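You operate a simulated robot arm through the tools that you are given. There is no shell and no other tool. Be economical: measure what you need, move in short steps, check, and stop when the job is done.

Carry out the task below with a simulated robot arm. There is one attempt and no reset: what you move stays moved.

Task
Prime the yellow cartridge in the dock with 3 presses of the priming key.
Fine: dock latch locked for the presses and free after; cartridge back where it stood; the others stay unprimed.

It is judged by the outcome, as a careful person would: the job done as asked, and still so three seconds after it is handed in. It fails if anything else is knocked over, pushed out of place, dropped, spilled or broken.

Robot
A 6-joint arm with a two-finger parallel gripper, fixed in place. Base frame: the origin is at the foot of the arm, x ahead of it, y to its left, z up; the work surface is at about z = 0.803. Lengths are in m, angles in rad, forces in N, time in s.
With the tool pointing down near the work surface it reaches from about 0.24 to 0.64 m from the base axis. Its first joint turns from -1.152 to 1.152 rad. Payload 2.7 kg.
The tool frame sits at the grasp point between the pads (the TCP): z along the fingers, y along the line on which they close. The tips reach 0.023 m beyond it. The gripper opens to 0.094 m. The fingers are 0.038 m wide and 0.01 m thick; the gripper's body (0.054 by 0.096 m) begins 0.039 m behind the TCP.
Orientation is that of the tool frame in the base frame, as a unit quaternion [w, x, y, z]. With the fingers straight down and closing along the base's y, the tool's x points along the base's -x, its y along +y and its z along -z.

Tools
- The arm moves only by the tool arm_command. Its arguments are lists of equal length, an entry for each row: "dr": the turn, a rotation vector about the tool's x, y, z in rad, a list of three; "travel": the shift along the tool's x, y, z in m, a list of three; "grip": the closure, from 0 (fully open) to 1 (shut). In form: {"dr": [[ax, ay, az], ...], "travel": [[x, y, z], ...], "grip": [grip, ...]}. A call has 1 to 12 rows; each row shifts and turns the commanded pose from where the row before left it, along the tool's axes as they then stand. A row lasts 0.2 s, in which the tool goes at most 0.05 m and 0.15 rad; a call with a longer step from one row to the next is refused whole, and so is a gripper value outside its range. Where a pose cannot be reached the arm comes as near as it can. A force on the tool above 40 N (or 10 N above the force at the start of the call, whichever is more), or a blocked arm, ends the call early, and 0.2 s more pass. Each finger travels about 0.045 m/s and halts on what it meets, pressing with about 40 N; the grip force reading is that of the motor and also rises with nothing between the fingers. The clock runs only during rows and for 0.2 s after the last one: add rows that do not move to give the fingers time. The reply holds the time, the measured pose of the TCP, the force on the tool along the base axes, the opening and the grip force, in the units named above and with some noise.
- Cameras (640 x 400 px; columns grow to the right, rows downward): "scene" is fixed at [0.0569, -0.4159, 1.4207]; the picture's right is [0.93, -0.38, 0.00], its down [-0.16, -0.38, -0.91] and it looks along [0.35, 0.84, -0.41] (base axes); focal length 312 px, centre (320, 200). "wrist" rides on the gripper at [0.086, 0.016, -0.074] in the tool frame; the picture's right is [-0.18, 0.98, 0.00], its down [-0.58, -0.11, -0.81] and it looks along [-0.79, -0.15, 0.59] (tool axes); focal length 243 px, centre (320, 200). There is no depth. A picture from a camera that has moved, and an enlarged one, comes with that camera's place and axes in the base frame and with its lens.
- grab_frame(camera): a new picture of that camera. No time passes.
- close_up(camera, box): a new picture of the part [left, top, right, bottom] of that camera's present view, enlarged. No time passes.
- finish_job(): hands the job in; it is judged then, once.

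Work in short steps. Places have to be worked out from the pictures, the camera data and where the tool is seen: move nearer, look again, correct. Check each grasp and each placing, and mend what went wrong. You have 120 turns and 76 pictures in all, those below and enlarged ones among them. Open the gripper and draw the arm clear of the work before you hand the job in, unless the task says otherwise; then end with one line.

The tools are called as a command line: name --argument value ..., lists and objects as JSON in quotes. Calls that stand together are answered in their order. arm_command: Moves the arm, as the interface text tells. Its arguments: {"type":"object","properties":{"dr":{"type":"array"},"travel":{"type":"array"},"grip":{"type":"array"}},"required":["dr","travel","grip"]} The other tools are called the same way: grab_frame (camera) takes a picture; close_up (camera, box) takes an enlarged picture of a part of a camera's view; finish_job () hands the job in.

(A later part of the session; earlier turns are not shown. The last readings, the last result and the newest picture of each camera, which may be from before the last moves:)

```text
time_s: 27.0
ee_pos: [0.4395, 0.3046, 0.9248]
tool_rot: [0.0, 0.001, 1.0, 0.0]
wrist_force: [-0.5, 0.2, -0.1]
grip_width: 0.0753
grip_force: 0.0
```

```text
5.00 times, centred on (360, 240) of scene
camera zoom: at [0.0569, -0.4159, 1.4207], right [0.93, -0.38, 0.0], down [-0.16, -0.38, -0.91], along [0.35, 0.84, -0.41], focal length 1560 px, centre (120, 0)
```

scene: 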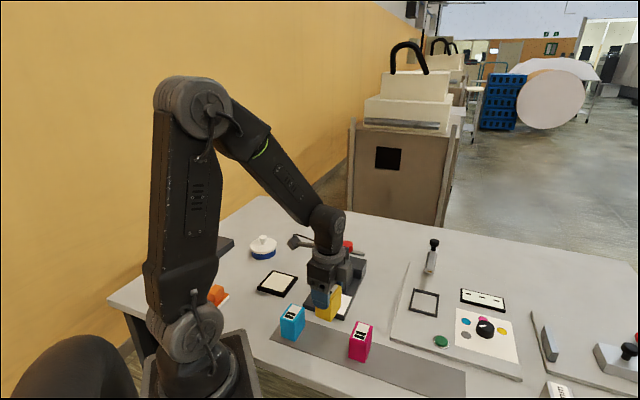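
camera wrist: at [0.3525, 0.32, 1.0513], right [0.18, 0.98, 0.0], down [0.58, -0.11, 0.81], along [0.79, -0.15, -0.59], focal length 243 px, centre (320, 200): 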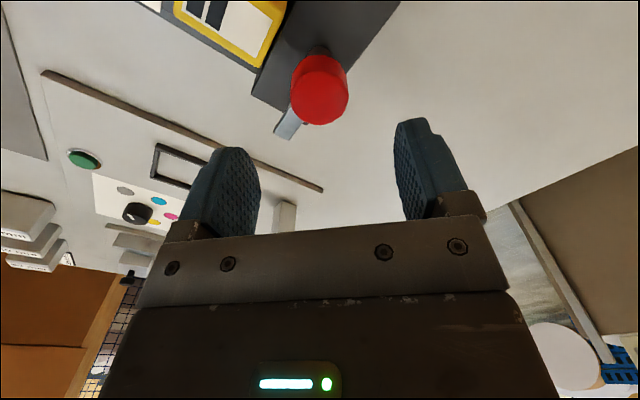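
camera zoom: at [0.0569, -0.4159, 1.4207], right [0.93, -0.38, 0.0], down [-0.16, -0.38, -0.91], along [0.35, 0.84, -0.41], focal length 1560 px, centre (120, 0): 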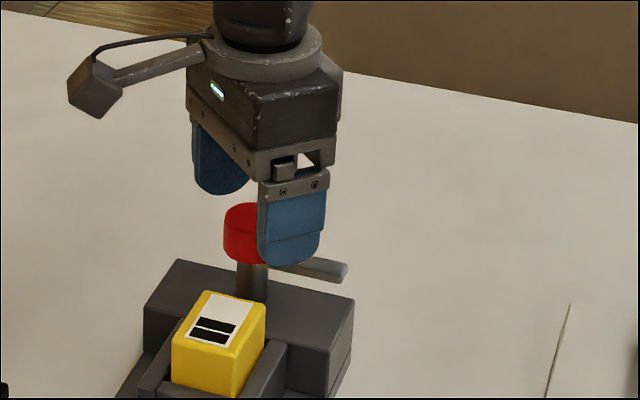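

Aligned within ~1–2 mm. I trim, descend so the tips overlap most of the knob height, and close on it.

arm_command --dr '[[0, 0, 0], [0, 0, 0], [0, 0, 0], [0, 0, 0], [0, 0, 0], [0, 0, 0], [0, 0, 0]]' --travel '[[0, -0.001, 0.007], [0, 0, 0.006], [0, 0, 0], [0, 0, 0], [0, 0, 0], [0, 0, 0], [0, 0, 0]]' --grip '[0.2, 0.2, 0.5, 0.8, 0.8, 0.8, 0.8]'

close_up --camera "scene" --box '[320, 200, 400, 280]'

```text
time_s: 28.6
ee_pos: [0.4384, 0.3026, 0.9121]
tool_rot: [-0.001, 0.001, 1.0, 0.0]
wrist_force: [0.7, 6.5, -4.2]
grip_width: 0.0378
grip_force: 45.4
```

```text
5.00 times, centred on (360, 240) of scene
camera zoom: at [0.057, -0.4157, 1.4207], right [0.93, -0.38, 0.0], down [-0.16, -0.38, -0.91], along [0.35, 0.84, -0.41], focal length 1560 px, centre (120, 0)
```

zoom: 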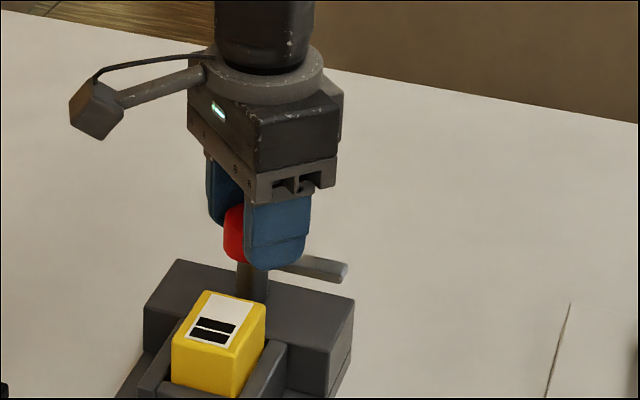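

Knob gripped (37.8 mm). I ease the 6.5 N side force with +1 mm y and start turning clockwise (from above).

arm_command --dr '[[0, 0, 0], [0, 0, 0.1], [0, 0, 0.1], [0, 0, 0]]' --travel '[[0, 0.001, 0], [0, 0, 0], [0, 0, 0], [0, 0, 0]]' --grip '[0.8, 0.8, 0.8, 0.8]'

close_up --camera "scene" --box '[320, 200, 400, 280]'

```text
time_s: 29.6
ee_pos: [0.4396, 0.3034, 0.9128]
tool_rot: [-0.001, 0.102, 0.995, -0.002]
wrist_force: [-5.0, -11.6, -2.0]
grip_width: 0.0377
grip_force: 45.3
```

```text
5.00 times, centred on (360, 240) of scene
camera zoom: at [0.0568, -0.4162, 1.4206], right [0.93, -0.38, 0.0], down [-0.16, -0.38, -0.91], along [0.35, 0.84, -0.41], focal length 1560 px, centre (120, 0)
```

zoom: 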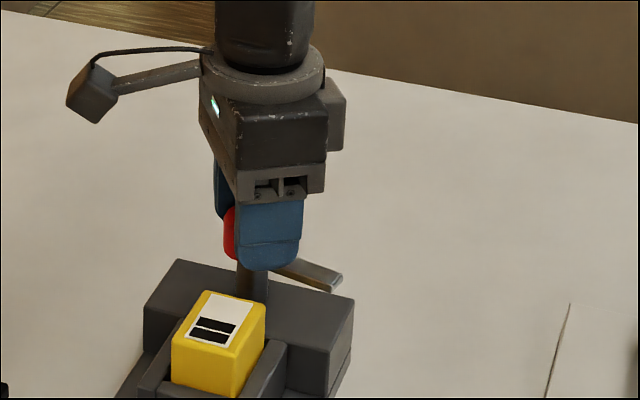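

The arm turns with the knob. I ease the side force and continue.

arm_command --dr '[[0, 0, 0], [0, 0, 0.1], [0, 0, 0.1], [0, 0, 0.1], [0, 0, 0.1], [0, 0, 0]]' --travel '[[0, -0.0007, 0], [0, 0, 0], [0, 0, 0], [0, 0, 0], [0, 0, 0], [0, 0, 0]]' --grip '[0.8, 0.8, 0.8, 0.8, 0.8, 0.8]'

```text
time_s: 31.0
ee_pos: [0.4388, 0.3041, 0.9115]
tool_rot: [-0.002, 0.297, 0.955, -0.002]
wrist_force: [1.5, -8.0, -21.9]
grip_width: 0.0377
grip_force: 44.5
```

A 22 N downward pull has built up, so I lower the command ~1 mm and ease the side load before continuing.

arm_command --dr '[[0, 0, 0], [0, 0, 0]]' --travel '[[0, -0.0005, 0.0012], [0, 0, 0]]' --grip '[0.8, 0.8]'

close_up --camera "scene" --box '[320, 200, 400, 280]'

```text
time_s: 31.6
ee_pos: [0.4387, 0.302, 0.9129]
tool_rot: [-0.001, 0.297, 0.955, 0.0]
wrist_force: [0.2, -10.1, -9.6]
grip_width: 0.0376
grip_force: 45.4
```

```text
5.00 times, centred on (360, 240) of scene
camera zoom: at [0.057, -0.4161, 1.4206], right [0.93, -0.38, 0.0], down [-0.16, -0.38, -0.91], along [0.35, 0.84, -0.41], focal length 1560 px, centre (120, 0)
```

zoom: 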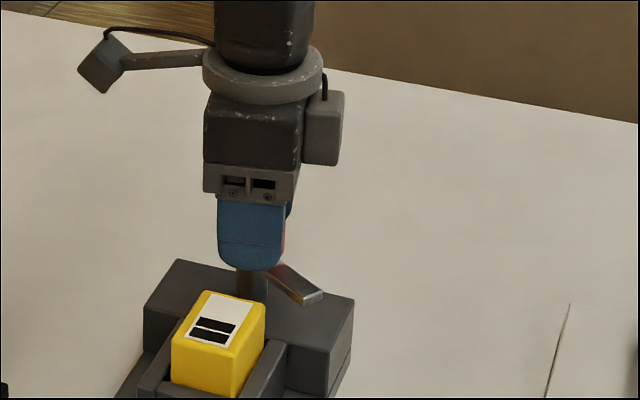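

Arm is turned about 35°. Forces are moderate; I ease them and continue.

arm_command --dr '[[0, 0, 0], [0, 0, 0.1], [0, 0, 0.1], [0, 0, 0.1], [0, 0, 0.1], [0, 0, 0]]' --travel '[[-0.0004, -0.0006, 0.0006], [0, 0, 0], [0, 0, 0], [0, 0, 0], [0, 0, 0], [0, 0, 0]]' --grip '[0.8, 0.8, 0.8, 0.8, 0.8, 0.8]'

```text
time_s: 33.0
ee_pos: [0.4378, 0.3026, 0.9119]
tool_rot: [0.0, 0.481, 0.877, 0.001]
wrist_force: [-11.6, -7.7, 7.0]
grip_width: 0.0374
grip_force: 45.2
```

arm_command --dr '[[0, 0, 0], [0, 0, 0.1], [0, 0, 0.1], [0, 0, 0.1], [0, 0, 0.1], [0, 0, 0]]' --travel '[[0, -0.001, -0.0005], [0, 0, 0], [0, 0, 0], [0, 0, 0], [0, 0, 0], [0, 0, 0]]' --grip '[0.8, 0.8, 0.8, 0.8, 0.8, 0.8]'

close_up --camera "scene" --box '[320, 200, 400, 280]'

```text
time_s: 34.4
ee_pos: [0.4376, 0.3027, 0.9127]
tool_rot: [0.0, 0.645, 0.764, 0.002]
wrist_force: [15.1, 14.3, -8.0]
grip_width: 0.0374
grip_force: 44.8
```

```text
5.00 times, centred on (360, 240) of scene
camera zoom: at [0.0574, -0.4154, 1.4208], right [0.93, -0.38, 0.0], down [-0.16, -0.38, -0.91], along [0.35, 0.84, -0.41], focal length 1560 px, centre (120, 0)
```

zoom: 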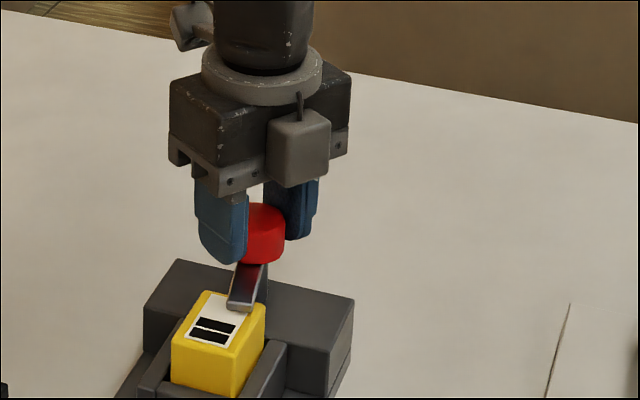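

Turned 80°, the arm is now over the cartridge. I relieve the side force and complete the last 10°.

arm_command --dr '[[0, 0, 0], [0, 0, 0.09], [0, 0, 0.08], [0, 0, 0]]' --travel '[[0.0007, 0.001, 0], [0, 0, 0], [0, 0, 0], [0, 0, 0]]' --grip '[0.8, 0.8, 0.8, 0.8]'

close_up --camera "scene" --box '[320, 200, 400, 280]'

```text
time_s: 35.4
ee_pos: [0.437, 0.3033, 0.9119]
tool_rot: [-0.001, 0.708, 0.706, -0.001]
wrist_force: [2.2, 7.3, -2.7]
grip_width: 0.0375
grip_force: 45.1
```

```text
5.00 times, centred on (360, 240) of scene
camera zoom: at [0.057, -0.4157, 1.4207], right [0.93, -0.38, 0.0], down [-0.16, -0.38, -0.91], along [0.35, 0.84, -0.41], focal length 1560 px, centre (120, 0)
```

zoom: 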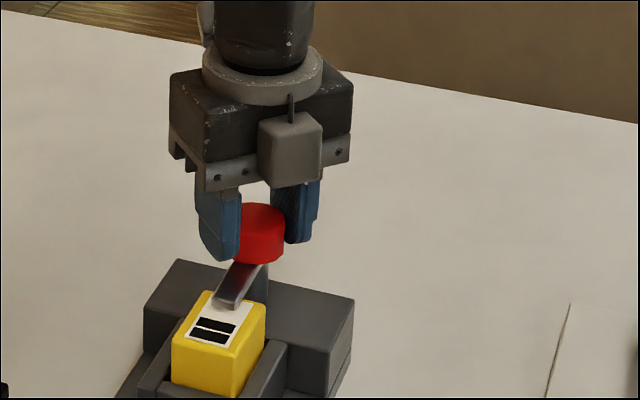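

The arm lies along the dock axis over the cartridge. I test for an end stop with a slight further turn.

arm_command --dr '[[0, 0, 0.06], [0, 0, 0]]' --travel '[[0, 0, 0], [0, 0, 0]]' --grip '[0.8, 0.8]'

close_up --camera "scene" --box '[320, 200, 400, 280]'

```text
time_s: 36.0
ee_pos: [0.4369, 0.3011, 0.9131]
tool_rot: [0.0, 0.728, 0.685, -0.002]
wrist_force: [-5.2, 7.3, 4.9]
grip_width: 0.0372
grip_force: 45.3
```

```text
5.00 times, centred on (360, 240) of scene
camera zoom: at [0.0567, -0.4157, 1.4207], right [0.93, -0.38, 0.0], down [-0.16, -0.38, -0.91], along [0.35, 0.84, -0.41], focal length 1560 px, centre (120, 0)
```

zoom: 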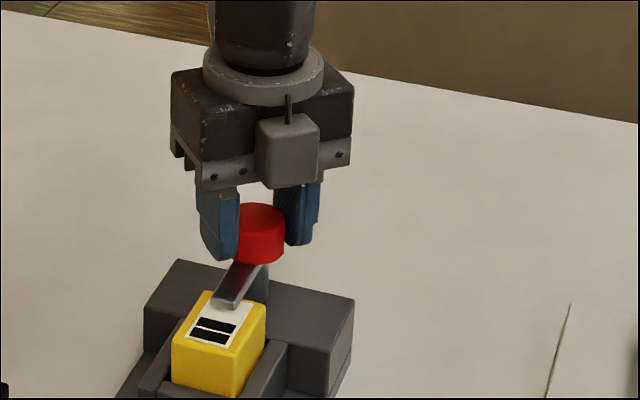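

It seems at its stop, aligned. I release the knob and rise, then check the latch stays.

arm_command --dr '[[0, 0, 0], [0, 0, 0], [0, 0, 0], [0, 0, 0], [0, 0, 0], [0, 0, 0], [0, 0, 0]]' --travel '[[0, 0, 0], [0, 0, 0], [0, 0, 0], [0, 0, -0.015], [0, 0, -0.03], [0, 0, -0.03], [0, 0, 0]]' --grip '[0.5, 0.4, 0.35, 0.35, 0.35, 0.35, 0.35]'

close_up --camera "scene" --box '[290, 220, 390, 320]'

```text
time_s: 37.6
ee_pos: [0.4368, 0.3069, 0.9849]
tool_rot: [0.0, 0.729, 0.685, 0.0]
wrist_force: [0.0, -0.1, 0.7]
grip_width: 0.0609
grip_force: 0.1
```

```text
4.00 times, centred on (340, 270) of scene
camera zoom: at [0.0569, -0.4159, 1.4207], right [0.93, -0.38, 0.0], down [-0.16, -0.38, -0.91], along [0.35, 0.84, -0.41], focal length 1248 px, centre (240, -80)
```

zoom: 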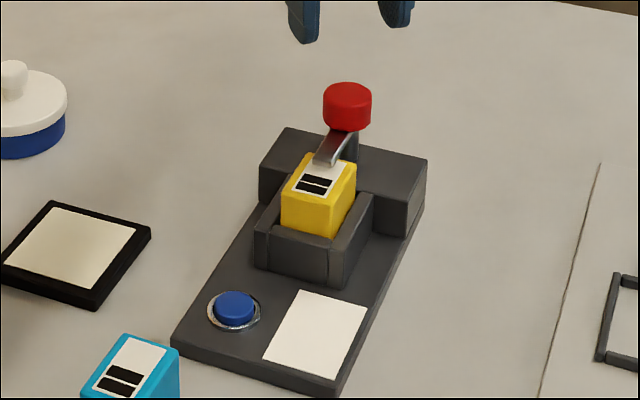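

Latch is over the cartridge and stays put. Now I turn back to yaw 45°, close the gripper and move above the blue key.

arm_command --dr '[[0, 0, -0.14], [0, 0, -0.14], [0, 0, -0.14], [0, 0, -0.14], [0, 0, -0.14], [0, 0, -0.14], [0, 0, 0], [0, 0, 0], [0, 0, 0], [0, 0, 0], [0, 0, 0]]' --travel '[[0, 0, 0], [0, 0, 0], [0, 0, 0], [0, 0, 0], [0, 0, 0], [0, 0, 0], [0.0069, -0.0403, 0], [0.0069, -0.0403, 0], [0.0069, -0.0403, 0], [0.0069, -0.0403, 0], [0, 0, 0]]' --grip '[0.5, 0.7, 0.9, 1, 1, 1, 1, 1, 1, 1, 1]'

grab_frame --camera "wrist"

```text
time_s: 40.0
ee_pos: [0.306, 0.2085, 0.9864]
tool_rot: [0.0, 0.386, 0.922, 0.0]
wrist_force: [0.7, 0.1, 0.0]
grip_width: 0.0
grip_force: 39.8
```

```text
25 pictures are left
camera wrist: at [0.2562, 0.2809, 1.061], right [0.83, 0.56, 0.0], down [0.33, -0.49, 0.81], along [0.45, -0.67, -0.59], focal length 243 px, centre (320, 200)
```

wrist: 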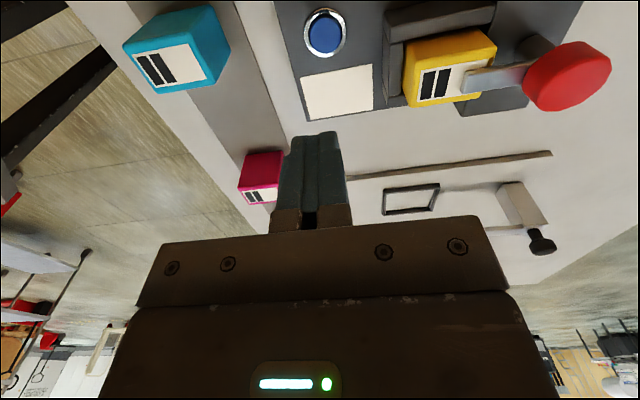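

Button is offset (+4.5, +5) mm from the TCP. I correct and descend to ~20 mm above it.

arm_command --dr '[[0, 0, 0], [0, 0, 0], [0, 0, 0], [0, 0, 0], [0, 0, 0]]' --travel '[[0.0045, 0.005, 0.02], [0, 0, 0.03], [0, 0, 0.03], [0, 0, 0.03], [0, 0, 0]]' --grip '[1, 1, 1, 1, 1]'

grab_frame --camera "wrist"

close_up --camera "scene" --box '[280, 240, 380, 320]'

```text
time_s: 41.2
ee_pos: [0.3052, 0.2138, 0.8762]
tool_rot: [0.0, 0.386, 0.923, 0.0]
wrist_force: [0.1, -0.3, 0.4]
grip_width: 0.0
grip_force: 40.3
```

```text
24 pictures are left
camera wrist: at [0.2559, 0.286, 0.9522], right [0.83, 0.56, 0.0], down [0.33, -0.49, 0.81], along [0.45, -0.67, -0.59], focal length 243 px, centre (320, 200)
```

wrist: 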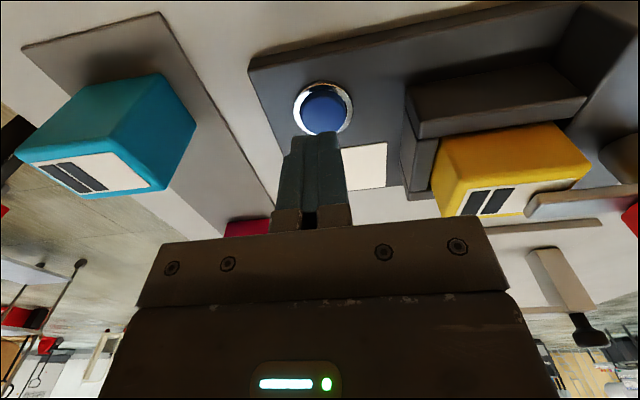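

```text
5.00 times, centred on (330, 280) of scene
camera zoom: at [0.0569, -0.4159, 1.4207], right [0.93, -0.38, 0.0], down [-0.16, -0.38, -0.91], along [0.35, 0.84, -0.41], focal length 1560 px, centre (270, -200)
```

zoom: 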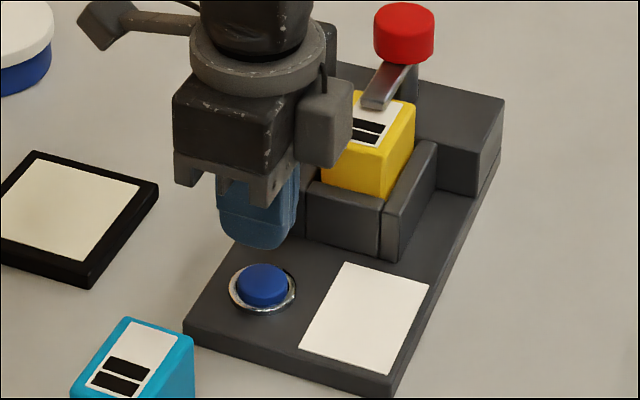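

The key is still ~6 mm toward +x and 3 mm toward +y (tool). I correct, then lower gently until just above/at contact.

arm_command --dr '[[0, 0, 0], [0, 0, 0], [0, 0, 0]]' --travel '[[0.006, 0.003, 0], [0, 0, 0.012], [0, 0, 0]]' --grip '[1, 1, 1]'

close_up --camera "wrist" --box '[240, 60, 420, 180]'

close_up --camera "scene" --box '[300, 270, 360, 320]'

```text
time_s: 42.0
ee_pos: [0.3016, 0.2208, 0.865]
tool_rot: [0.001, 0.386, 0.923, 0.0]
wrist_force: [-0.5, -0.8, -0.9]
grip_width: 0.0001
grip_force: 40.2
```

```text
3.33 times, centred on (330, 120) of wrist
camera zoom: at [0.2534, 0.2944, 0.9413], right [0.83, 0.56, 0.0], down [0.33, -0.49, 0.81], along [0.45, -0.67, -0.59], focal length 809 px, centre (287, 467)
```

zoom: 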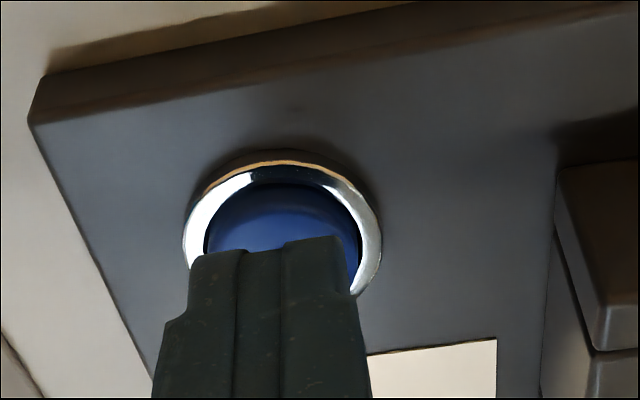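

```text
8.00 times, centred on (330, 295) of scene
camera zoom: at [0.0569, -0.4159, 1.4207], right [0.93, -0.38, 0.0], down [-0.16, -0.38, -0.91], along [0.35, 0.84, -0.41], focal length 2496 px, centre (240, -560)
```

zoom: 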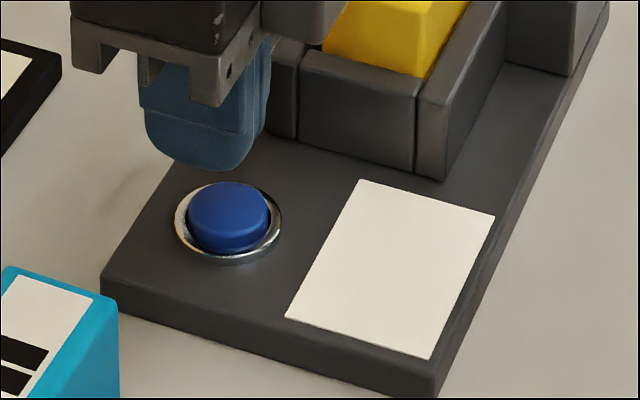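

Triangulating all views gives the key at ≈(0.3075, 0.212); my last shift overshot. I move −9.5 mm x, −1.5 mm y (tool) and check against the fixed camera.

arm_command --dr '[[0, 0, 0], [0, 0, 0]]' --travel '[[-0.0095, -0.0015, 0.004], [0, 0, 0]]' --grip '[1, 1]'

close_up --camera "scene" --box '[300, 270, 360, 320]'

```text
time_s: 42.6
ee_pos: [0.309, 0.2133, 0.863]
tool_rot: [0.0, 0.386, 0.923, -0.001]
wrist_force: [0.4, 0.1, -0.8]
grip_width: 0.0
grip_force: 40.1
```

```text
8.00 times, centred on (330, 295) of scene
camera zoom: at [0.0569, -0.4159, 1.4207], right [0.93, -0.38, 0.0], down [-0.16, -0.38, -0.91], along [0.35, 0.84, -0.41], focal length 2496 px, centre (240, -560)
```

zoom: 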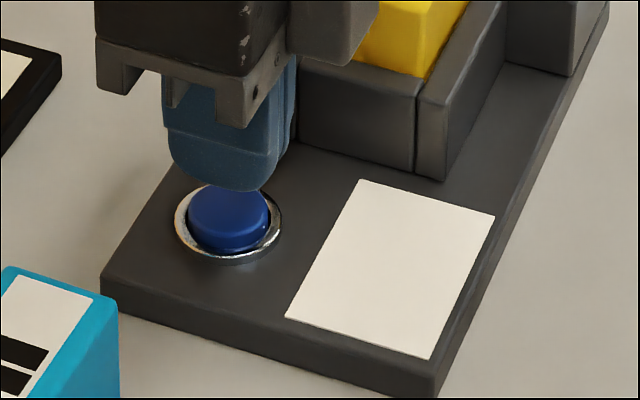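

Now nearly above it; a 3 mm correction in +x centres it. Then I lower toward contact in small steps.

arm_command --dr '[[0, 0, 0], [0, 0, 0], [0, 0, 0], [0, 0, 0]]' --travel '[[0.003, 0, 0], [0, 0, 0.004], [0, 0, 0.004], [0, 0, 0]]' --grip '[1, 1, 1, 1]'

close_up --camera "scene" --box '[300, 270, 360, 320]'

```text
time_s: 43.6
ee_pos: [0.3062, 0.2153, 0.853]
tool_rot: [0.0, 0.385, 0.923, 0.0]
wrist_force: [0.5, 0.4, 0.1]
grip_width: 0.0
grip_force: 39.8
```

```text
8.00 times, centred on (330, 295) of scene
camera zoom: at [0.0569, -0.4159, 1.4207], right [0.93, -0.38, 0.0], down [-0.16, -0.38, -0.91], along [0.35, 0.84, -0.41], focal length 2496 px, centre (240, -560)
```

zoom: 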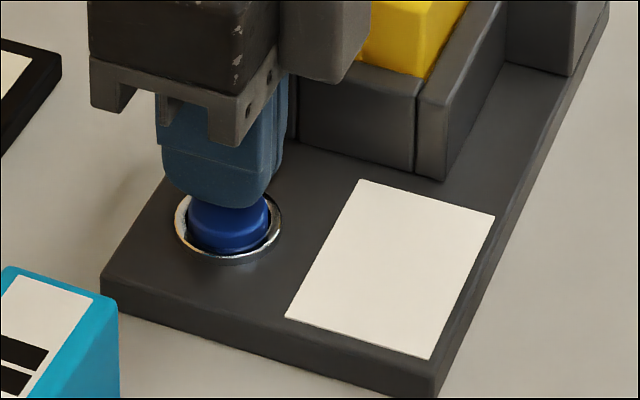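

Centred over the key and not touching. I step down 1.5 mm at a time to find contact.

arm_command --dr '[[0, 0, 0], [0, 0, 0], [0, 0, 0]]' --travel '[[0, 0, 0.0015], [0, 0, 0.0015], [0, 0, 0]]' --grip '[1, 1, 1]'

```text
time_s: 44.4
ee_pos: [0.3061, 0.2158, 0.8504]
tool_rot: [0.0, 0.386, 0.922, -0.001]
wrist_force: [-0.1, 0.3, -0.3]
grip_width: 0.0
grip_force: 39.8
```

arm_command --dr '[[0, 0, 0], [0, 0, 0], [0, 0, 0]]' --travel '[[0, 0, 0.0015], [0, 0, 0.0015], [0, 0, 0]]' --grip '[1, 1, 1]'

```text
time_s: 45.2
ee_pos: [0.3057, 0.2164, 0.8461]
tool_rot: [0.001, 0.386, 0.923, 0.0]
wrist_force: [0.5, 0.8, 0.7]
grip_width: 0.0
grip_force: 40.2
```

arm_command --dr '[[0, 0, 0], [0, 0, 0], [0, 0, 0]]' --travel '[[0, 0, 0.0015], [0, 0, 0.0015], [0, 0, 0]]' --grip '[1, 1, 1]'

close_up --camera "scene" --box '[300, 270, 360, 320]'

```text
time_s: 46.0
ee_pos: [0.3066, 0.2165, 0.8432]
tool_rot: [0.0, 0.386, 0.922, 0.0]
wrist_force: [-1.2, 0.0, 2.1]
grip_width: 0.0
grip_force: 40.1
```

```text
8.00 times, centred on (330, 295) of scene
camera zoom: at [0.0568, -0.4159, 1.4207], right [0.93, -0.38, 0.0], down [-0.16, -0.38, -0.91], along [0.35, 0.84, -0.41], focal length 2496 px, centre (240, -560)
```

zoom: 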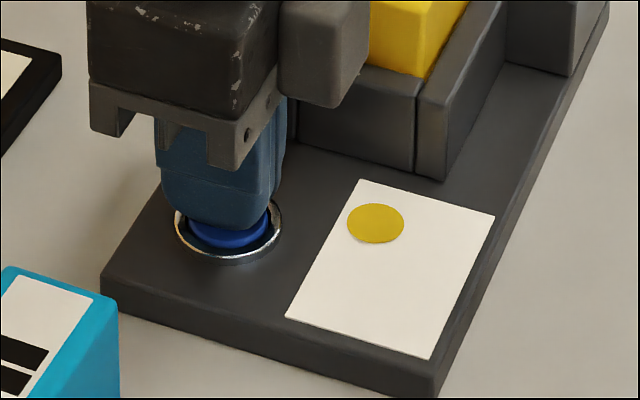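

The first press registered — a yellow dot appeared on the tally plate. I lift 10 mm to release the key, waiting a moment.

arm_command --dr '[[0, 0, 0], [0, 0, 0], [0, 0, 0], [0, 0, 0]]' --travel '[[0, 0, -0.005], [0, 0, -0.005], [0, 0, 0], [0, 0, 0]]' --grip '[1, 1, 1, 1]'

close_up --camera "scene" --box '[300, 240, 380, 320]'

```text
time_s: 47.0
ee_pos: [0.3073, 0.216, 0.8539]
tool_rot: [0.0, 0.386, 0.922, 0.0]
wrist_force: [0.2, -0.6, -0.5]
grip_width: 0.0001
grip_force: 40.3
```

```text
5.00 times, centred on (340, 280) of scene
camera zoom: at [0.0569, -0.4159, 1.4207], right [0.93, -0.38, 0.0], down [-0.16, -0.38, -0.91], along [0.35, 0.84, -0.41], focal length 1560 px, centre (220, -200)
```

zoom: 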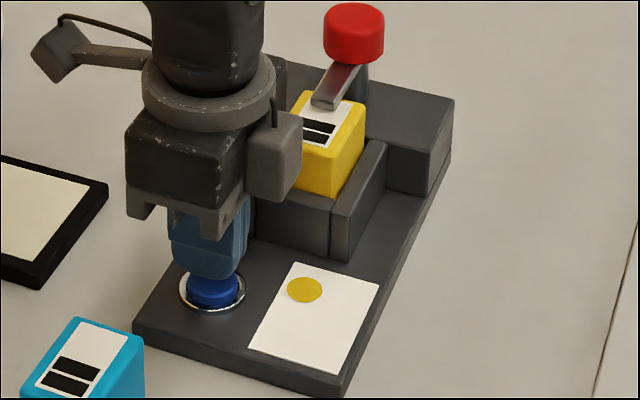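

One dot, key released. Second press: same travel down, held one step, then check.

arm_command --dr '[[0, 0, 0], [0, 0, 0], [0, 0, 0]]' --travel '[[0, 0, 0.005], [0, 0, 0.005], [0, 0, 0]]' --grip '[1, 1, 1]'

close_up --camera "scene" --box '[300, 270, 360, 320]'

```text
time_s: 47.8
ee_pos: [0.3054, 0.2153, 0.8438]
tool_rot: [0.0, 0.385, 0.923, 0.0]
wrist_force: [-1.3, -1.3, 3.1]
grip_width: 0.0
grip_force: 39.8
```

```text
8.00 times, centred on (330, 295) of scene
camera zoom: at [0.0568, -0.4159, 1.4207], right [0.93, -0.38, 0.0], down [-0.16, -0.38, -0.91], along [0.35, 0.84, -0.41], focal length 2496 px, centre (240, -560)
```

zoom: 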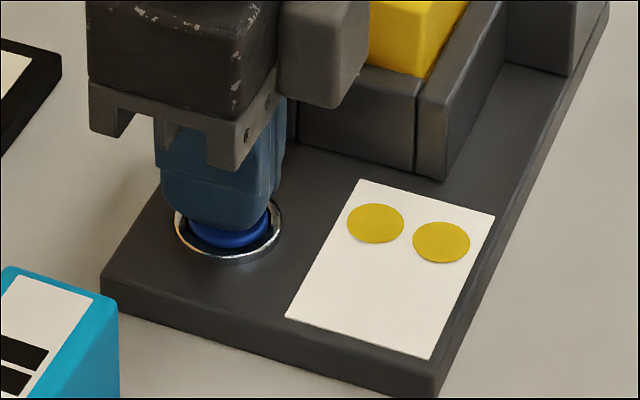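

Two dots. I release fully, wait, and press the third time.

arm_command --dr '[[0, 0, 0], [0, 0, 0], [0, 0, 0], [0, 0, 0]]' --travel '[[0, 0, -0.005], [0, 0, -0.005], [0, 0, 0], [0, 0, 0]]' --grip '[1, 1, 1, 1]'

arm_command --dr '[[0, 0, 0], [0, 0, 0], [0, 0, 0]]' --travel '[[0, 0, 0.005], [0, 0, 0.005], [0, 0, 0]]' --grip '[1, 1, 1]'

close_up --camera "scene" --box '[300, 270, 360, 320]'

```text
time_s: 48.8
ee_pos: [0.3059, 0.2162, 0.855]
tool_rot: [0.0, 0.386, 0.923, 0.0]
wrist_force: [0.0, -0.8, 0.6]
grip_width: 0.0
grip_force: 40.4
```

```text
time_s: 49.6
ee_pos: [0.3049, 0.216, 0.8425]
tool_rot: [0.0, 0.386, 0.922, 0.0]
wrist_force: [1.6, -1.6, 1.7]
grip_width: 0.0002
grip_force: 39.9
```

```text
8.00 times, centred on (330, 295) of scene
camera zoom: at [0.0569, -0.4159, 1.4207], right [0.93, -0.38, 0.0], down [-0.16, -0.38, -0.91], along [0.35, 0.84, -0.41], focal length 2496 px, centre (240, -560)
```

zoom: 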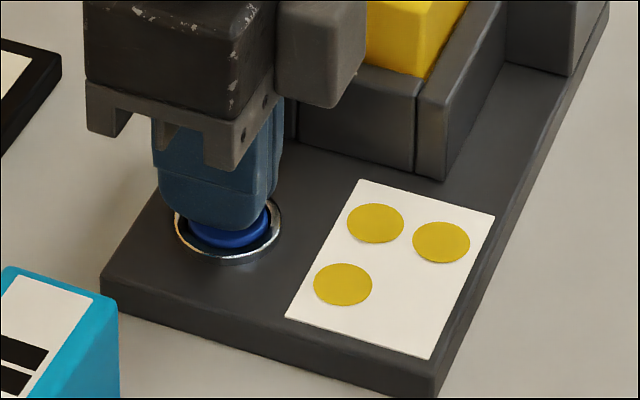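

Three dots: all presses registered. I raise and move back over the knob, opening the gripper and turning to the locked-end yaw.

arm_command --dr '[[0, 0, 0], [0, 0, 0], [0, 0, 0], [0, 0, 0], [0, 0, 0], [0, 0, 0], [0, 0, 0], [0, 0, 0], [0, 0, 0]]' --travel '[[0, 0, -0.01], [0, 0, -0.045], [0, 0, -0.045], [0, 0, -0.042], [-0.0076, 0.0388, 0], [-0.0076, 0.0388, 0], [-0.0076, 0.0388, 0], [-0.0076, 0.0388, 0], [0, 0, 0]]' --grip '[1, 1, 1, 1, 0.8, 0.6, 0.4, 0.3, 0.3]'

arm_command --dr '[[0, 0, 0.14], [0, 0, 0.14], [0, 0, 0.14], [0, 0, 0.14], [0, 0, 0.14], [0, 0, 0.13], [0, 0, 0]]' --travel '[[0, 0, 0], [0, 0, 0], [0, 0, 0], [0, 0, 0], [0, 0, 0], [0, 0, 0], [0, 0, 0]]' --grip '[0.3, 0.3, 0.3, 0.3, 0.3, 0.3, 0.3]'

close_up --camera "wrist" --box '[180, 20, 460, 240]'

```text
time_s: 51.6
ee_pos: [0.4335, 0.3023, 0.9849]
tool_rot: [0.0, 0.386, 0.922, -0.001]
wrist_force: [0.6, -0.6, 0.5]
grip_width: 0.0658
grip_force: 0.1
```

```text
time_s: 53.2
ee_pos: [0.4362, 0.3041, 0.9847]
tool_rot: [-0.001, 0.725, 0.689, 0.0]
wrist_force: [-0.8, 1.0, 0.0]
grip_width: 0.0659
grip_force: 0.1
```

```text
1.82 times, centred on (320, 130) of wrist
camera zoom: at [0.4577, 0.3894, 1.0606], right [0.97, -0.24, 0.0], down [-0.14, -0.57, 0.81], along [-0.19, -0.78, -0.59], focal length 441 px, centre (320, 327)
```

zoom: 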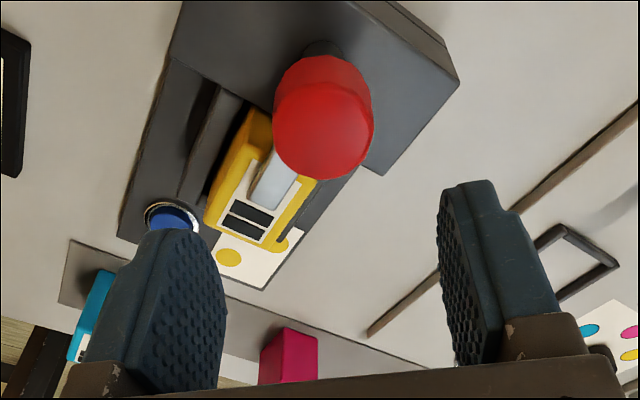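

Knob is centred under the tool. I descend and grip it.

arm_command --dr '[[0, 0, 0], [0, 0, 0], [0, 0, 0], [0, 0, 0], [0, 0, 0], [0, 0, 0], [0, 0, 0], [0, 0, 0], [0, 0, 0]]' --travel '[[0, 0, 0.03], [0, 0, 0.025], [0, 0, 0.01], [0, 0, 0.007], [0, 0, 0], [0, 0, 0], [0, 0, 0], [0, 0, 0], [0, 0, 0]]' --grip '[0.3, 0.3, 0.3, 0.3, 0.5, 0.7, 0.8, 0.8, 0.8]'

```text
time_s: 55.2
ee_pos: [0.4375, 0.3027, 0.9126]
tool_rot: [0.0, 0.725, 0.689, 0.0]
wrist_force: [6.0, 0.3, -5.9]
grip_width: 0.0373
grip_force: 44.6
```

Gripped. I turn counter-clockwise in short stretches, relieving forces as I go.

arm_command --dr '[[0, 0, 0], [0, 0, -0.1], [0, 0, -0.1], [0, 0, -0.1], [0, 0, -0.1], [0, 0, 0]]' --travel '[[0, 0.0005, 0.0003], [0, 0, 0], [0, 0, 0], [0, 0, 0], [0, 0, 0], [0, 0, 0]]' --grip '[0.8, 0.8, 0.8, 0.8, 0.8, 0.8]'

```text
time_s: 56.6
ee_pos: [0.4378, 0.3019, 0.9127]
tool_rot: [0.0, 0.573, 0.82, -0.002]
wrist_force: [-3.8, -12.8, -2.2]
grip_width: 0.0374
grip_force: 45.0
```

arm_command --dr '[[0, 0, 0], [0, 0, -0.1], [0, 0, -0.1], [0, 0, -0.1], [0, 0, -0.1], [0, 0, 0]]' --travel '[[-0.0008, -0.0006, 0.0002], [0, 0, 0], [0, 0, 0], [0, 0, 0], [0, 0, 0], [0, 0, 0]]' --grip '[0.8, 0.8, 0.8, 0.8, 0.8, 0.8]'

```text
time_s: 58.0
ee_pos: [0.4383, 0.3024, 0.9124]
tool_rot: [0.001, 0.399, 0.917, 0.001]
wrist_force: [7.9, 6.5, -13.5]
grip_width: 0.0373
grip_force: 44.8
```

arm_command --dr '[[0, 0, 0], [0, 0, -0.1], [0, 0, -0.1], [0, 0, -0.1], [0, 0, -0.1], [0, 0, 0]]' --travel '[[0, 0.0007, 0.0008], [0, 0, 0], [0, 0, 0], [0, 0, 0], [0, 0, 0], [0, 0, 0]]' --grip '[0.8, 0.8, 0.8, 0.8, 0.8, 0.8]'

close_up --camera "scene" --box '[320, 200, 400, 280]'

```text
time_s: 59.4
ee_pos: [0.4383, 0.3032, 0.9134]
tool_rot: [0.0, 0.209, 0.978, 0.0]
wrist_force: [2.1, 0.1, 1.3]
grip_width: 0.0376
grip_force: 44.6
```

```text
5.00 times, centred on (360, 240) of scene
camera zoom: at [0.057, -0.4159, 1.4207], right [0.93, -0.38, 0.0], down [-0.16, -0.38, -0.91], along [0.35, 0.84, -0.41], focal length 1560 px, centre (120, 0)
```

zoom: 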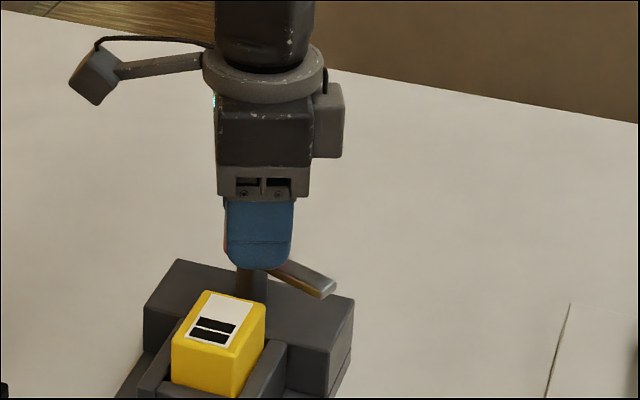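

Arm is following without slip. The last ~24° brings it back to its free position.

arm_command --dr '[[0, 0, -0.105], [0, 0, -0.105], [0, 0, -0.105], [0, 0, -0.105], [0, 0, 0]]' --travel '[[0, 0, 0], [0, 0, 0], [0, 0, 0], [0, 0, 0], [0, 0, 0]]' --grip '[0.8, 0.8, 0.8, 0.8, 0.8]'

close_up --camera "scene" --box '[320, 200, 400, 280]'

```text
time_s: 60.6
ee_pos: [0.4393, 0.3029, 0.9134]
tool_rot: [0.0, 0.001, 1.0, 0.0]
wrist_force: [0.7, 2.6, 6.3]
grip_width: 0.0376
grip_force: 45.1
```

```text
5.00 times, centred on (360, 240) of scene
camera zoom: at [0.0568, -0.4159, 1.4207], right [0.93, -0.38, 0.0], down [-0.16, -0.38, -0.91], along [0.35, 0.84, -0.41], focal length 1560 px, centre (120, 0)
```

zoom: 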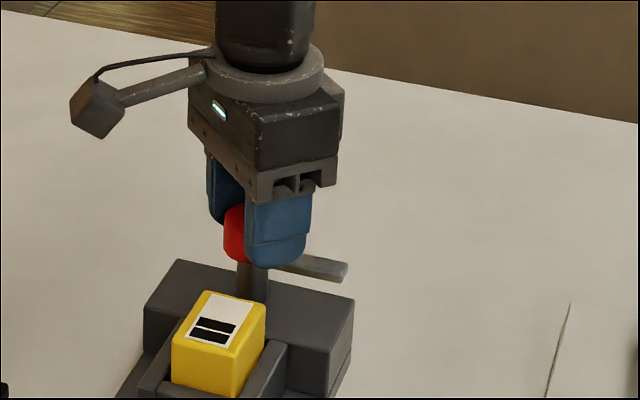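

Latch is back exactly at its original free position. I release, rise, turn to yaw ~44.5° and move above the cartridge.

arm_command --dr '[[0, 0, 0], [0, 0, 0], [0, 0, 0], [0, 0, 0], [0, 0, 0], [0, 0, 0], [0, 0, 0]]' --travel '[[0, 0, 0], [0, 0, 0], [0, 0, 0], [0, 0, -0.015], [0, 0, -0.03], [0, 0, -0.03], [0, 0, 0]]' --grip '[0.5, 0.4, 0.35, 0.35, 0.35, 0.35, 0.35]'

arm_command --dr '[[0, 0, 0.1323], [0, 0, 0.1323], [0, 0, 0.1323], [0, 0, 0.1323], [0, 0, 0.1323], [0, 0, 0.1323], [0, 0, 0], [0, 0, 0], [0, 0, 0]]' --travel '[[0, 0, 0], [0, 0, 0], [0, 0, 0], [0, 0, 0], [0, 0, 0], [0, 0, 0], [0, -0.0337, 0], [0, -0.0337, 0], [0, 0, 0]]' --grip '[0.33, 0.32, 0.32, 0.32, 0.32, 0.32, 0.32, 0.32, 0.32]'

close_up --camera "wrist" --box '[180, 0, 500, 200]'

```text
time_s: 62.2
ee_pos: [0.4388, 0.3048, 0.9863]
tool_rot: [-0.001, 0.0, 1.0, 0.0]
wrist_force: [0.5, 0.7, 0.4]
grip_width: 0.0612
grip_force: 0.0
```

```text
time_s: 64.2
ee_pos: [0.3907, 0.2553, 0.9876]
tool_rot: [0.0, 0.388, 0.922, 0.001]
wrist_force: [-0.8, 0.0, 0.3]
grip_width: 0.0636
grip_force: 0.0
```

```text
2.00 times, centred on (340, 100) of wrist
camera zoom: at [0.3424, 0.3296, 1.0643], right [0.83, 0.56, 0.0], down [0.33, -0.49, 0.81], along [0.45, -0.67, -0.59], focal length 485 px, centre (280, 400)
```

zoom: 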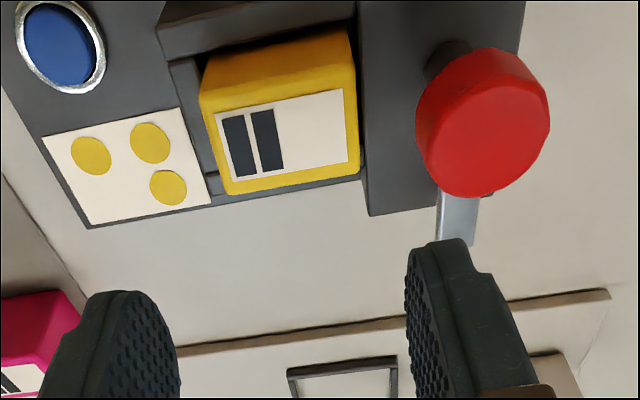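

Cartridge still well seated; centre is ≈(+2.7, +2.2) mm from TCP (I keep ~1.5 mm y bias away from the knob). I correct x and descend partway.

arm_command --dr '[[0, 0, 0], [0, 0, 0], [0, 0, 0], [0, 0, 0], [0, 0, 0]]' --travel '[[0.0022, 0.0004, 0.02], [0, 0, 0.03], [0, 0, 0.025], [0, 0, 0.01], [0, 0, 0]]' --grip '[0.32, 0.32, 0.32, 0.32, 0.32]'

close_up --camera "wrist" --box '[160, 40, 480, 240]'

```text
time_s: 65.4
ee_pos: [0.3881, 0.2582, 0.9031]
tool_rot: [0.001, 0.388, 0.922, 0.0]
wrist_force: [0.2, 0.1, -0.5]
grip_width: 0.0641
grip_force: 0.0
```

```text
2.00 times, centred on (320, 140) of wrist
camera zoom: at [0.3398, 0.3313, 0.9779], right [0.83, 0.56, 0.0], down [0.33, -0.49, 0.81], along [0.45, -0.67, -0.59], focal length 485 px, centre (320, 320)
```

zoom: 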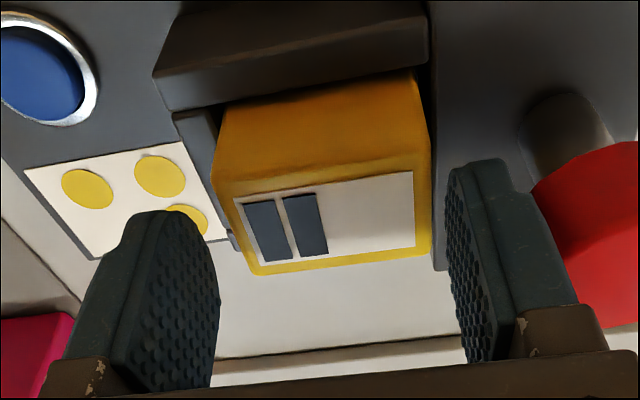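

The cartridge is 3.4 mm to the right; I shift y +1.5 mm and descend to the original grasp height, then close.

arm_command --dr '[[0, 0, 0], [0, 0, 0], [0, 0, 0], [0, 0, 0]]' --travel '[[0.0005, 0.0015, 0], [0, 0, 0.012], [0, 0, 0.0125], [0, 0, 0]]' --grip '[0.32, 0.32, 0.32, 0.32]'

arm_command --dr '[[0, 0, 0], [0, 0, 0], [0, 0, 0], [0, 0, 0]]' --travel '[[0, 0, 0], [0, 0, 0], [0, 0, 0], [0, 0, 0]]' --grip '[0.5, 0.7, 0.7, 0.7]'

close_up --camera "wrist" --box '[160, 40, 480, 240]'

```text
time_s: 66.4
ee_pos: [0.389, 0.2611, 0.8781]
tool_rot: [0.0, 0.387, 0.922, 0.001]
wrist_force: [-1.1, 0.3, -0.3]
grip_width: 0.0637
grip_force: 0.1
```

```text
time_s: 67.4
ee_pos: [0.3886, 0.2596, 0.8788]
tool_rot: [0.0, 0.387, 0.922, 0.0]
wrist_force: [-0.4, -0.1, 0.4]
grip_width: 0.0554
grip_force: 39.9
```

```text
2.00 times, centred on (320, 140) of wrist
camera zoom: at [0.3403, 0.3329, 0.9542], right [0.83, 0.56, 0.0], down [0.33, -0.49, 0.81], along [0.45, -0.67, -0.59], focal length 485 px, centre (320, 320)
```

zoom: 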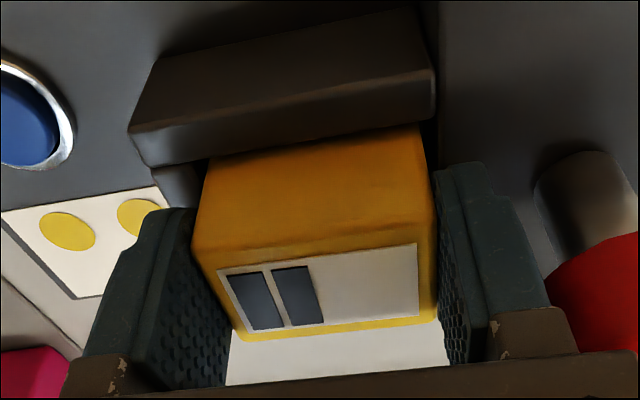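

Grasped as before (55.4 mm). I lift straight out, carry it back over its original place and undo the 5° yaw.

arm_command --dr '[[0, 0, 0], [0, 0, 0], [0, 0, 0], [0, 0, 0], [0, 0, 0]]' --travel '[[0, 0, -0.01], [0, 0, -0.02], [0, 0, -0.035], [0, 0, -0.035], [0, 0, 0]]' --grip '[0.7, 0.7, 0.7, 0.7, 0.7]'

arm_command --dr '[[0, 0, 0], [0, 0, 0], [0, 0, 0], [0, 0, 0], [0, 0, 0], [0, 0, 0.087], [0, 0, 0]]' --travel '[[-0.0102, -0.0404, 0], [-0.0102, -0.0404, 0], [-0.0102, -0.0404, 0], [-0.0102, -0.0404, 0], [-0.0102, -0.0404, 0], [0, 0, 0], [0, 0, 0]]' --grip '[0.7, 0.7, 0.7, 0.7, 0.7, 0.7, 0.7]'

```text
time_s: 68.6
ee_pos: [0.3888, 0.2597, 0.9789]
tool_rot: [-0.001, 0.388, 0.922, -0.001]
wrist_force: [-0.3, -0.5, -1.6]
grip_width: 0.0555
grip_force: 40.3
```

```text
time_s: 70.2
ee_pos: [0.2821, 0.0815, 0.9793]
tool_rot: [-0.001, 0.428, 0.904, 0.001]
wrist_force: [0.5, -0.1, -0.8]
grip_width: 0.0556
grip_force: 40.2
```

Lowering to ~6 mm above the strip, then comparing the wrist view with the one taken at the original grasp.

arm_command --dr '[[0, 0, 0], [0, 0, 0], [0, 0, 0], [0, 0, 0], [0, 0, 0]]' --travel '[[-0.0005, -0.001, 0.035], [0, 0, 0.035], [0, 0, 0.025], [0, 0, 0.0115], [0, 0, 0]]' --grip '[0.7, 0.7, 0.7, 0.7, 0.7]'

close_up --camera "wrist" --box '[160, 40, 480, 240]'

```text
time_s: 71.4
ee_pos: [0.281, 0.0808, 0.8712]
tool_rot: [-0.001, 0.426, 0.905, 0.0]
wrist_force: [-0.3, -1.5, -1.3]
grip_width: 0.0554
grip_force: 39.5
```

```text
2.00 times, centred on (320, 140) of wrist
camera zoom: at [0.2383, 0.1583, 0.9477], right [0.88, 0.48, 0.0], down [0.29, -0.52, 0.81], along [0.39, -0.71, -0.59], focal length 485 px, centre (320, 320)
```

zoom: 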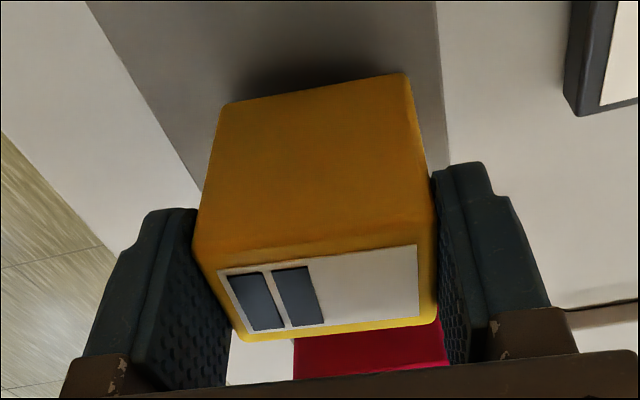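

Against the reference, the tool is ~1.2 mm short in x and the cartridge sits ~2.3 mm toward −x in the hand, so I shift +3.5 mm x (+0.5 y) and then lower to contact.

arm_command --dr '[[0, 0, 0], [0, 0, 0], [0, 0, 0]]' --travel '[[0.0035, 0.0005, 0], [0, 0, 0.003], [0, 0, 0]]' --grip '[0.7, 0.7, 0.7]'

close_up --camera "wrist" --box '[160, 40, 480, 240]'

```text
time_s: 72.2
ee_pos: [0.2784, 0.0826, 0.8692]
tool_rot: [0.0, 0.426, 0.905, 0.0]
wrist_force: [-0.4, -0.2, -0.8]
grip_width: 0.0555
grip_force: 39.5
```

```text
2.00 times, centred on (320, 140) of wrist
camera zoom: at [0.2357, 0.1607, 0.9447], right [0.88, 0.48, 0.0], down [0.29, -0.52, 0.81], along [0.39, -0.71, -0.59], focal length 485 px, centre (320, 320)
```

zoom: 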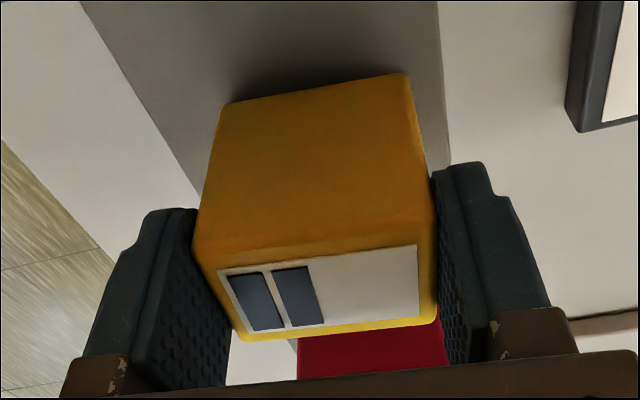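

The corner offset now matches the intended +2.3 mm compensation. I lower in 1 mm steps to contact.

arm_command --dr '[[0, 0, 0], [0, 0, 0], [0, 0, 0]]' --travel '[[0, 0, 0.001], [0, 0, 0.001], [0, 0, 0]]' --grip '[0.7, 0.7, 0.7]'

```text
time_s: 73.0
ee_pos: [0.2787, 0.0832, 0.8676]
tool_rot: [0.0, 0.427, 0.904, 0.0]
wrist_force: [0.3, -0.2, -1.2]
grip_width: 0.0557
grip_force: 39.9
```

arm_command --dr '[[0, 0, 0], [0, 0, 0], [0, 0, 0]]' --travel '[[0, 0, 0.001], [0, 0, 0.001], [0, 0, 0]]' --grip '[0.7, 0.7, 0.7]'

```text
time_s: 73.8
ee_pos: [0.2784, 0.0836, 0.8661]
tool_rot: [0.0, 0.427, 0.904, 0.0]
wrist_force: [-11.2, 3.9, 31.3]
grip_width: 0.0554
grip_force: 39.9
```

Contact (31 N). I ease up 0.7 mm and open.

arm_command --dr '[[0, 0, 0], [0, 0, 0], [0, 0, 0], [0, 0, 0], [0, 0, 0], [0, 0, 0]]' --travel '[[0, 0, -0.0007], [0, 0, 0], [0, 0, 0], [0, 0, 0], [0, 0, 0], [0, 0, 0]]' --grip '[0.7, 0.4, 0.2, 0.05, 0, 0]'

arm_command --dr '[[0, 0, 0], [0, 0, 0], [0, 0, 0], [0, 0, 0], [0, 0, 0], [0, 0, 0]]' --travel '[[0, 0, -0.015], [0, 0, -0.025], [0, 0, -0.035], [0, 0, -0.035], [0, 0, -0.027], [0, 0, 0]]' --grip '[0, 0, 0, 0, 0, 0]'

close_up --camera "wrist" --box '[260, 0, 420, 100]'

close_up --camera "scene" --box '[240, 220, 400, 380]'

```text
time_s: 75.2
ee_pos: [0.2779, 0.0838, 0.8661]
tool_rot: [0.0, 0.426, 0.905, 0.0]
wrist_force: [0.8, 0.8, -0.8]
grip_width: 0.094
grip_force: 0.0
```

```text
time_s: 76.6
ee_pos: [0.2789, 0.0831, 1.0029]
tool_rot: [0.0, 0.426, 0.905, -0.001]
wrist_force: [1.0, 0.2, 0.2]
grip_width: 0.094
grip_force: 0.1
```

```text
4.00 times, centred on (340, 50) of wrist
camera zoom: at [0.2363, 0.1593, 1.0787], right [0.88, 0.48, 0.0], down [0.29, -0.52, 0.81], along [0.39, -0.71, -0.59], focal length 970 px, centre (240, 800)
```

zoom: 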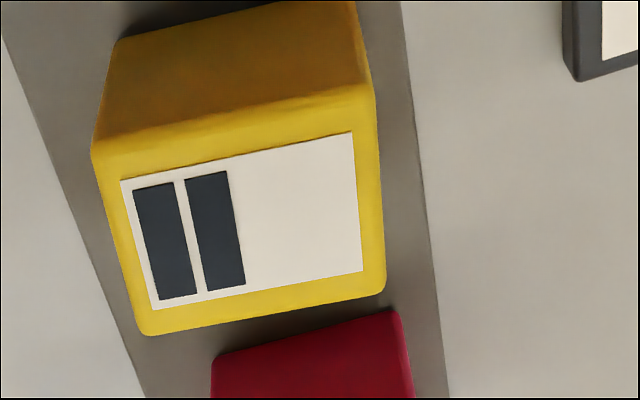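

```text
2.50 times, centred on (320, 300) of scene
camera zoom: at [0.0569, -0.4159, 1.4207], right [0.93, -0.38, 0.0], down [-0.16, -0.38, -0.91], along [0.35, 0.84, -0.41], focal length 780 px, centre (320, -50)
```

zoom: 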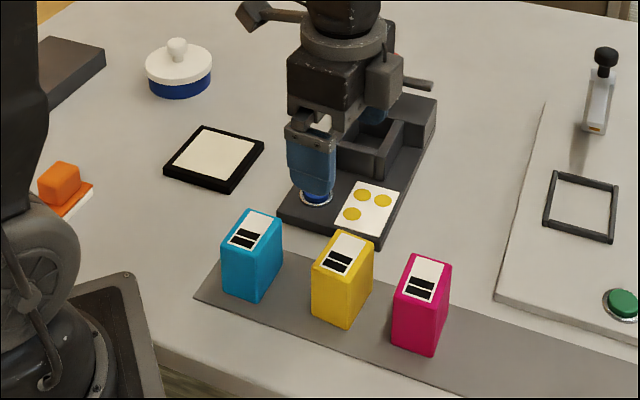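

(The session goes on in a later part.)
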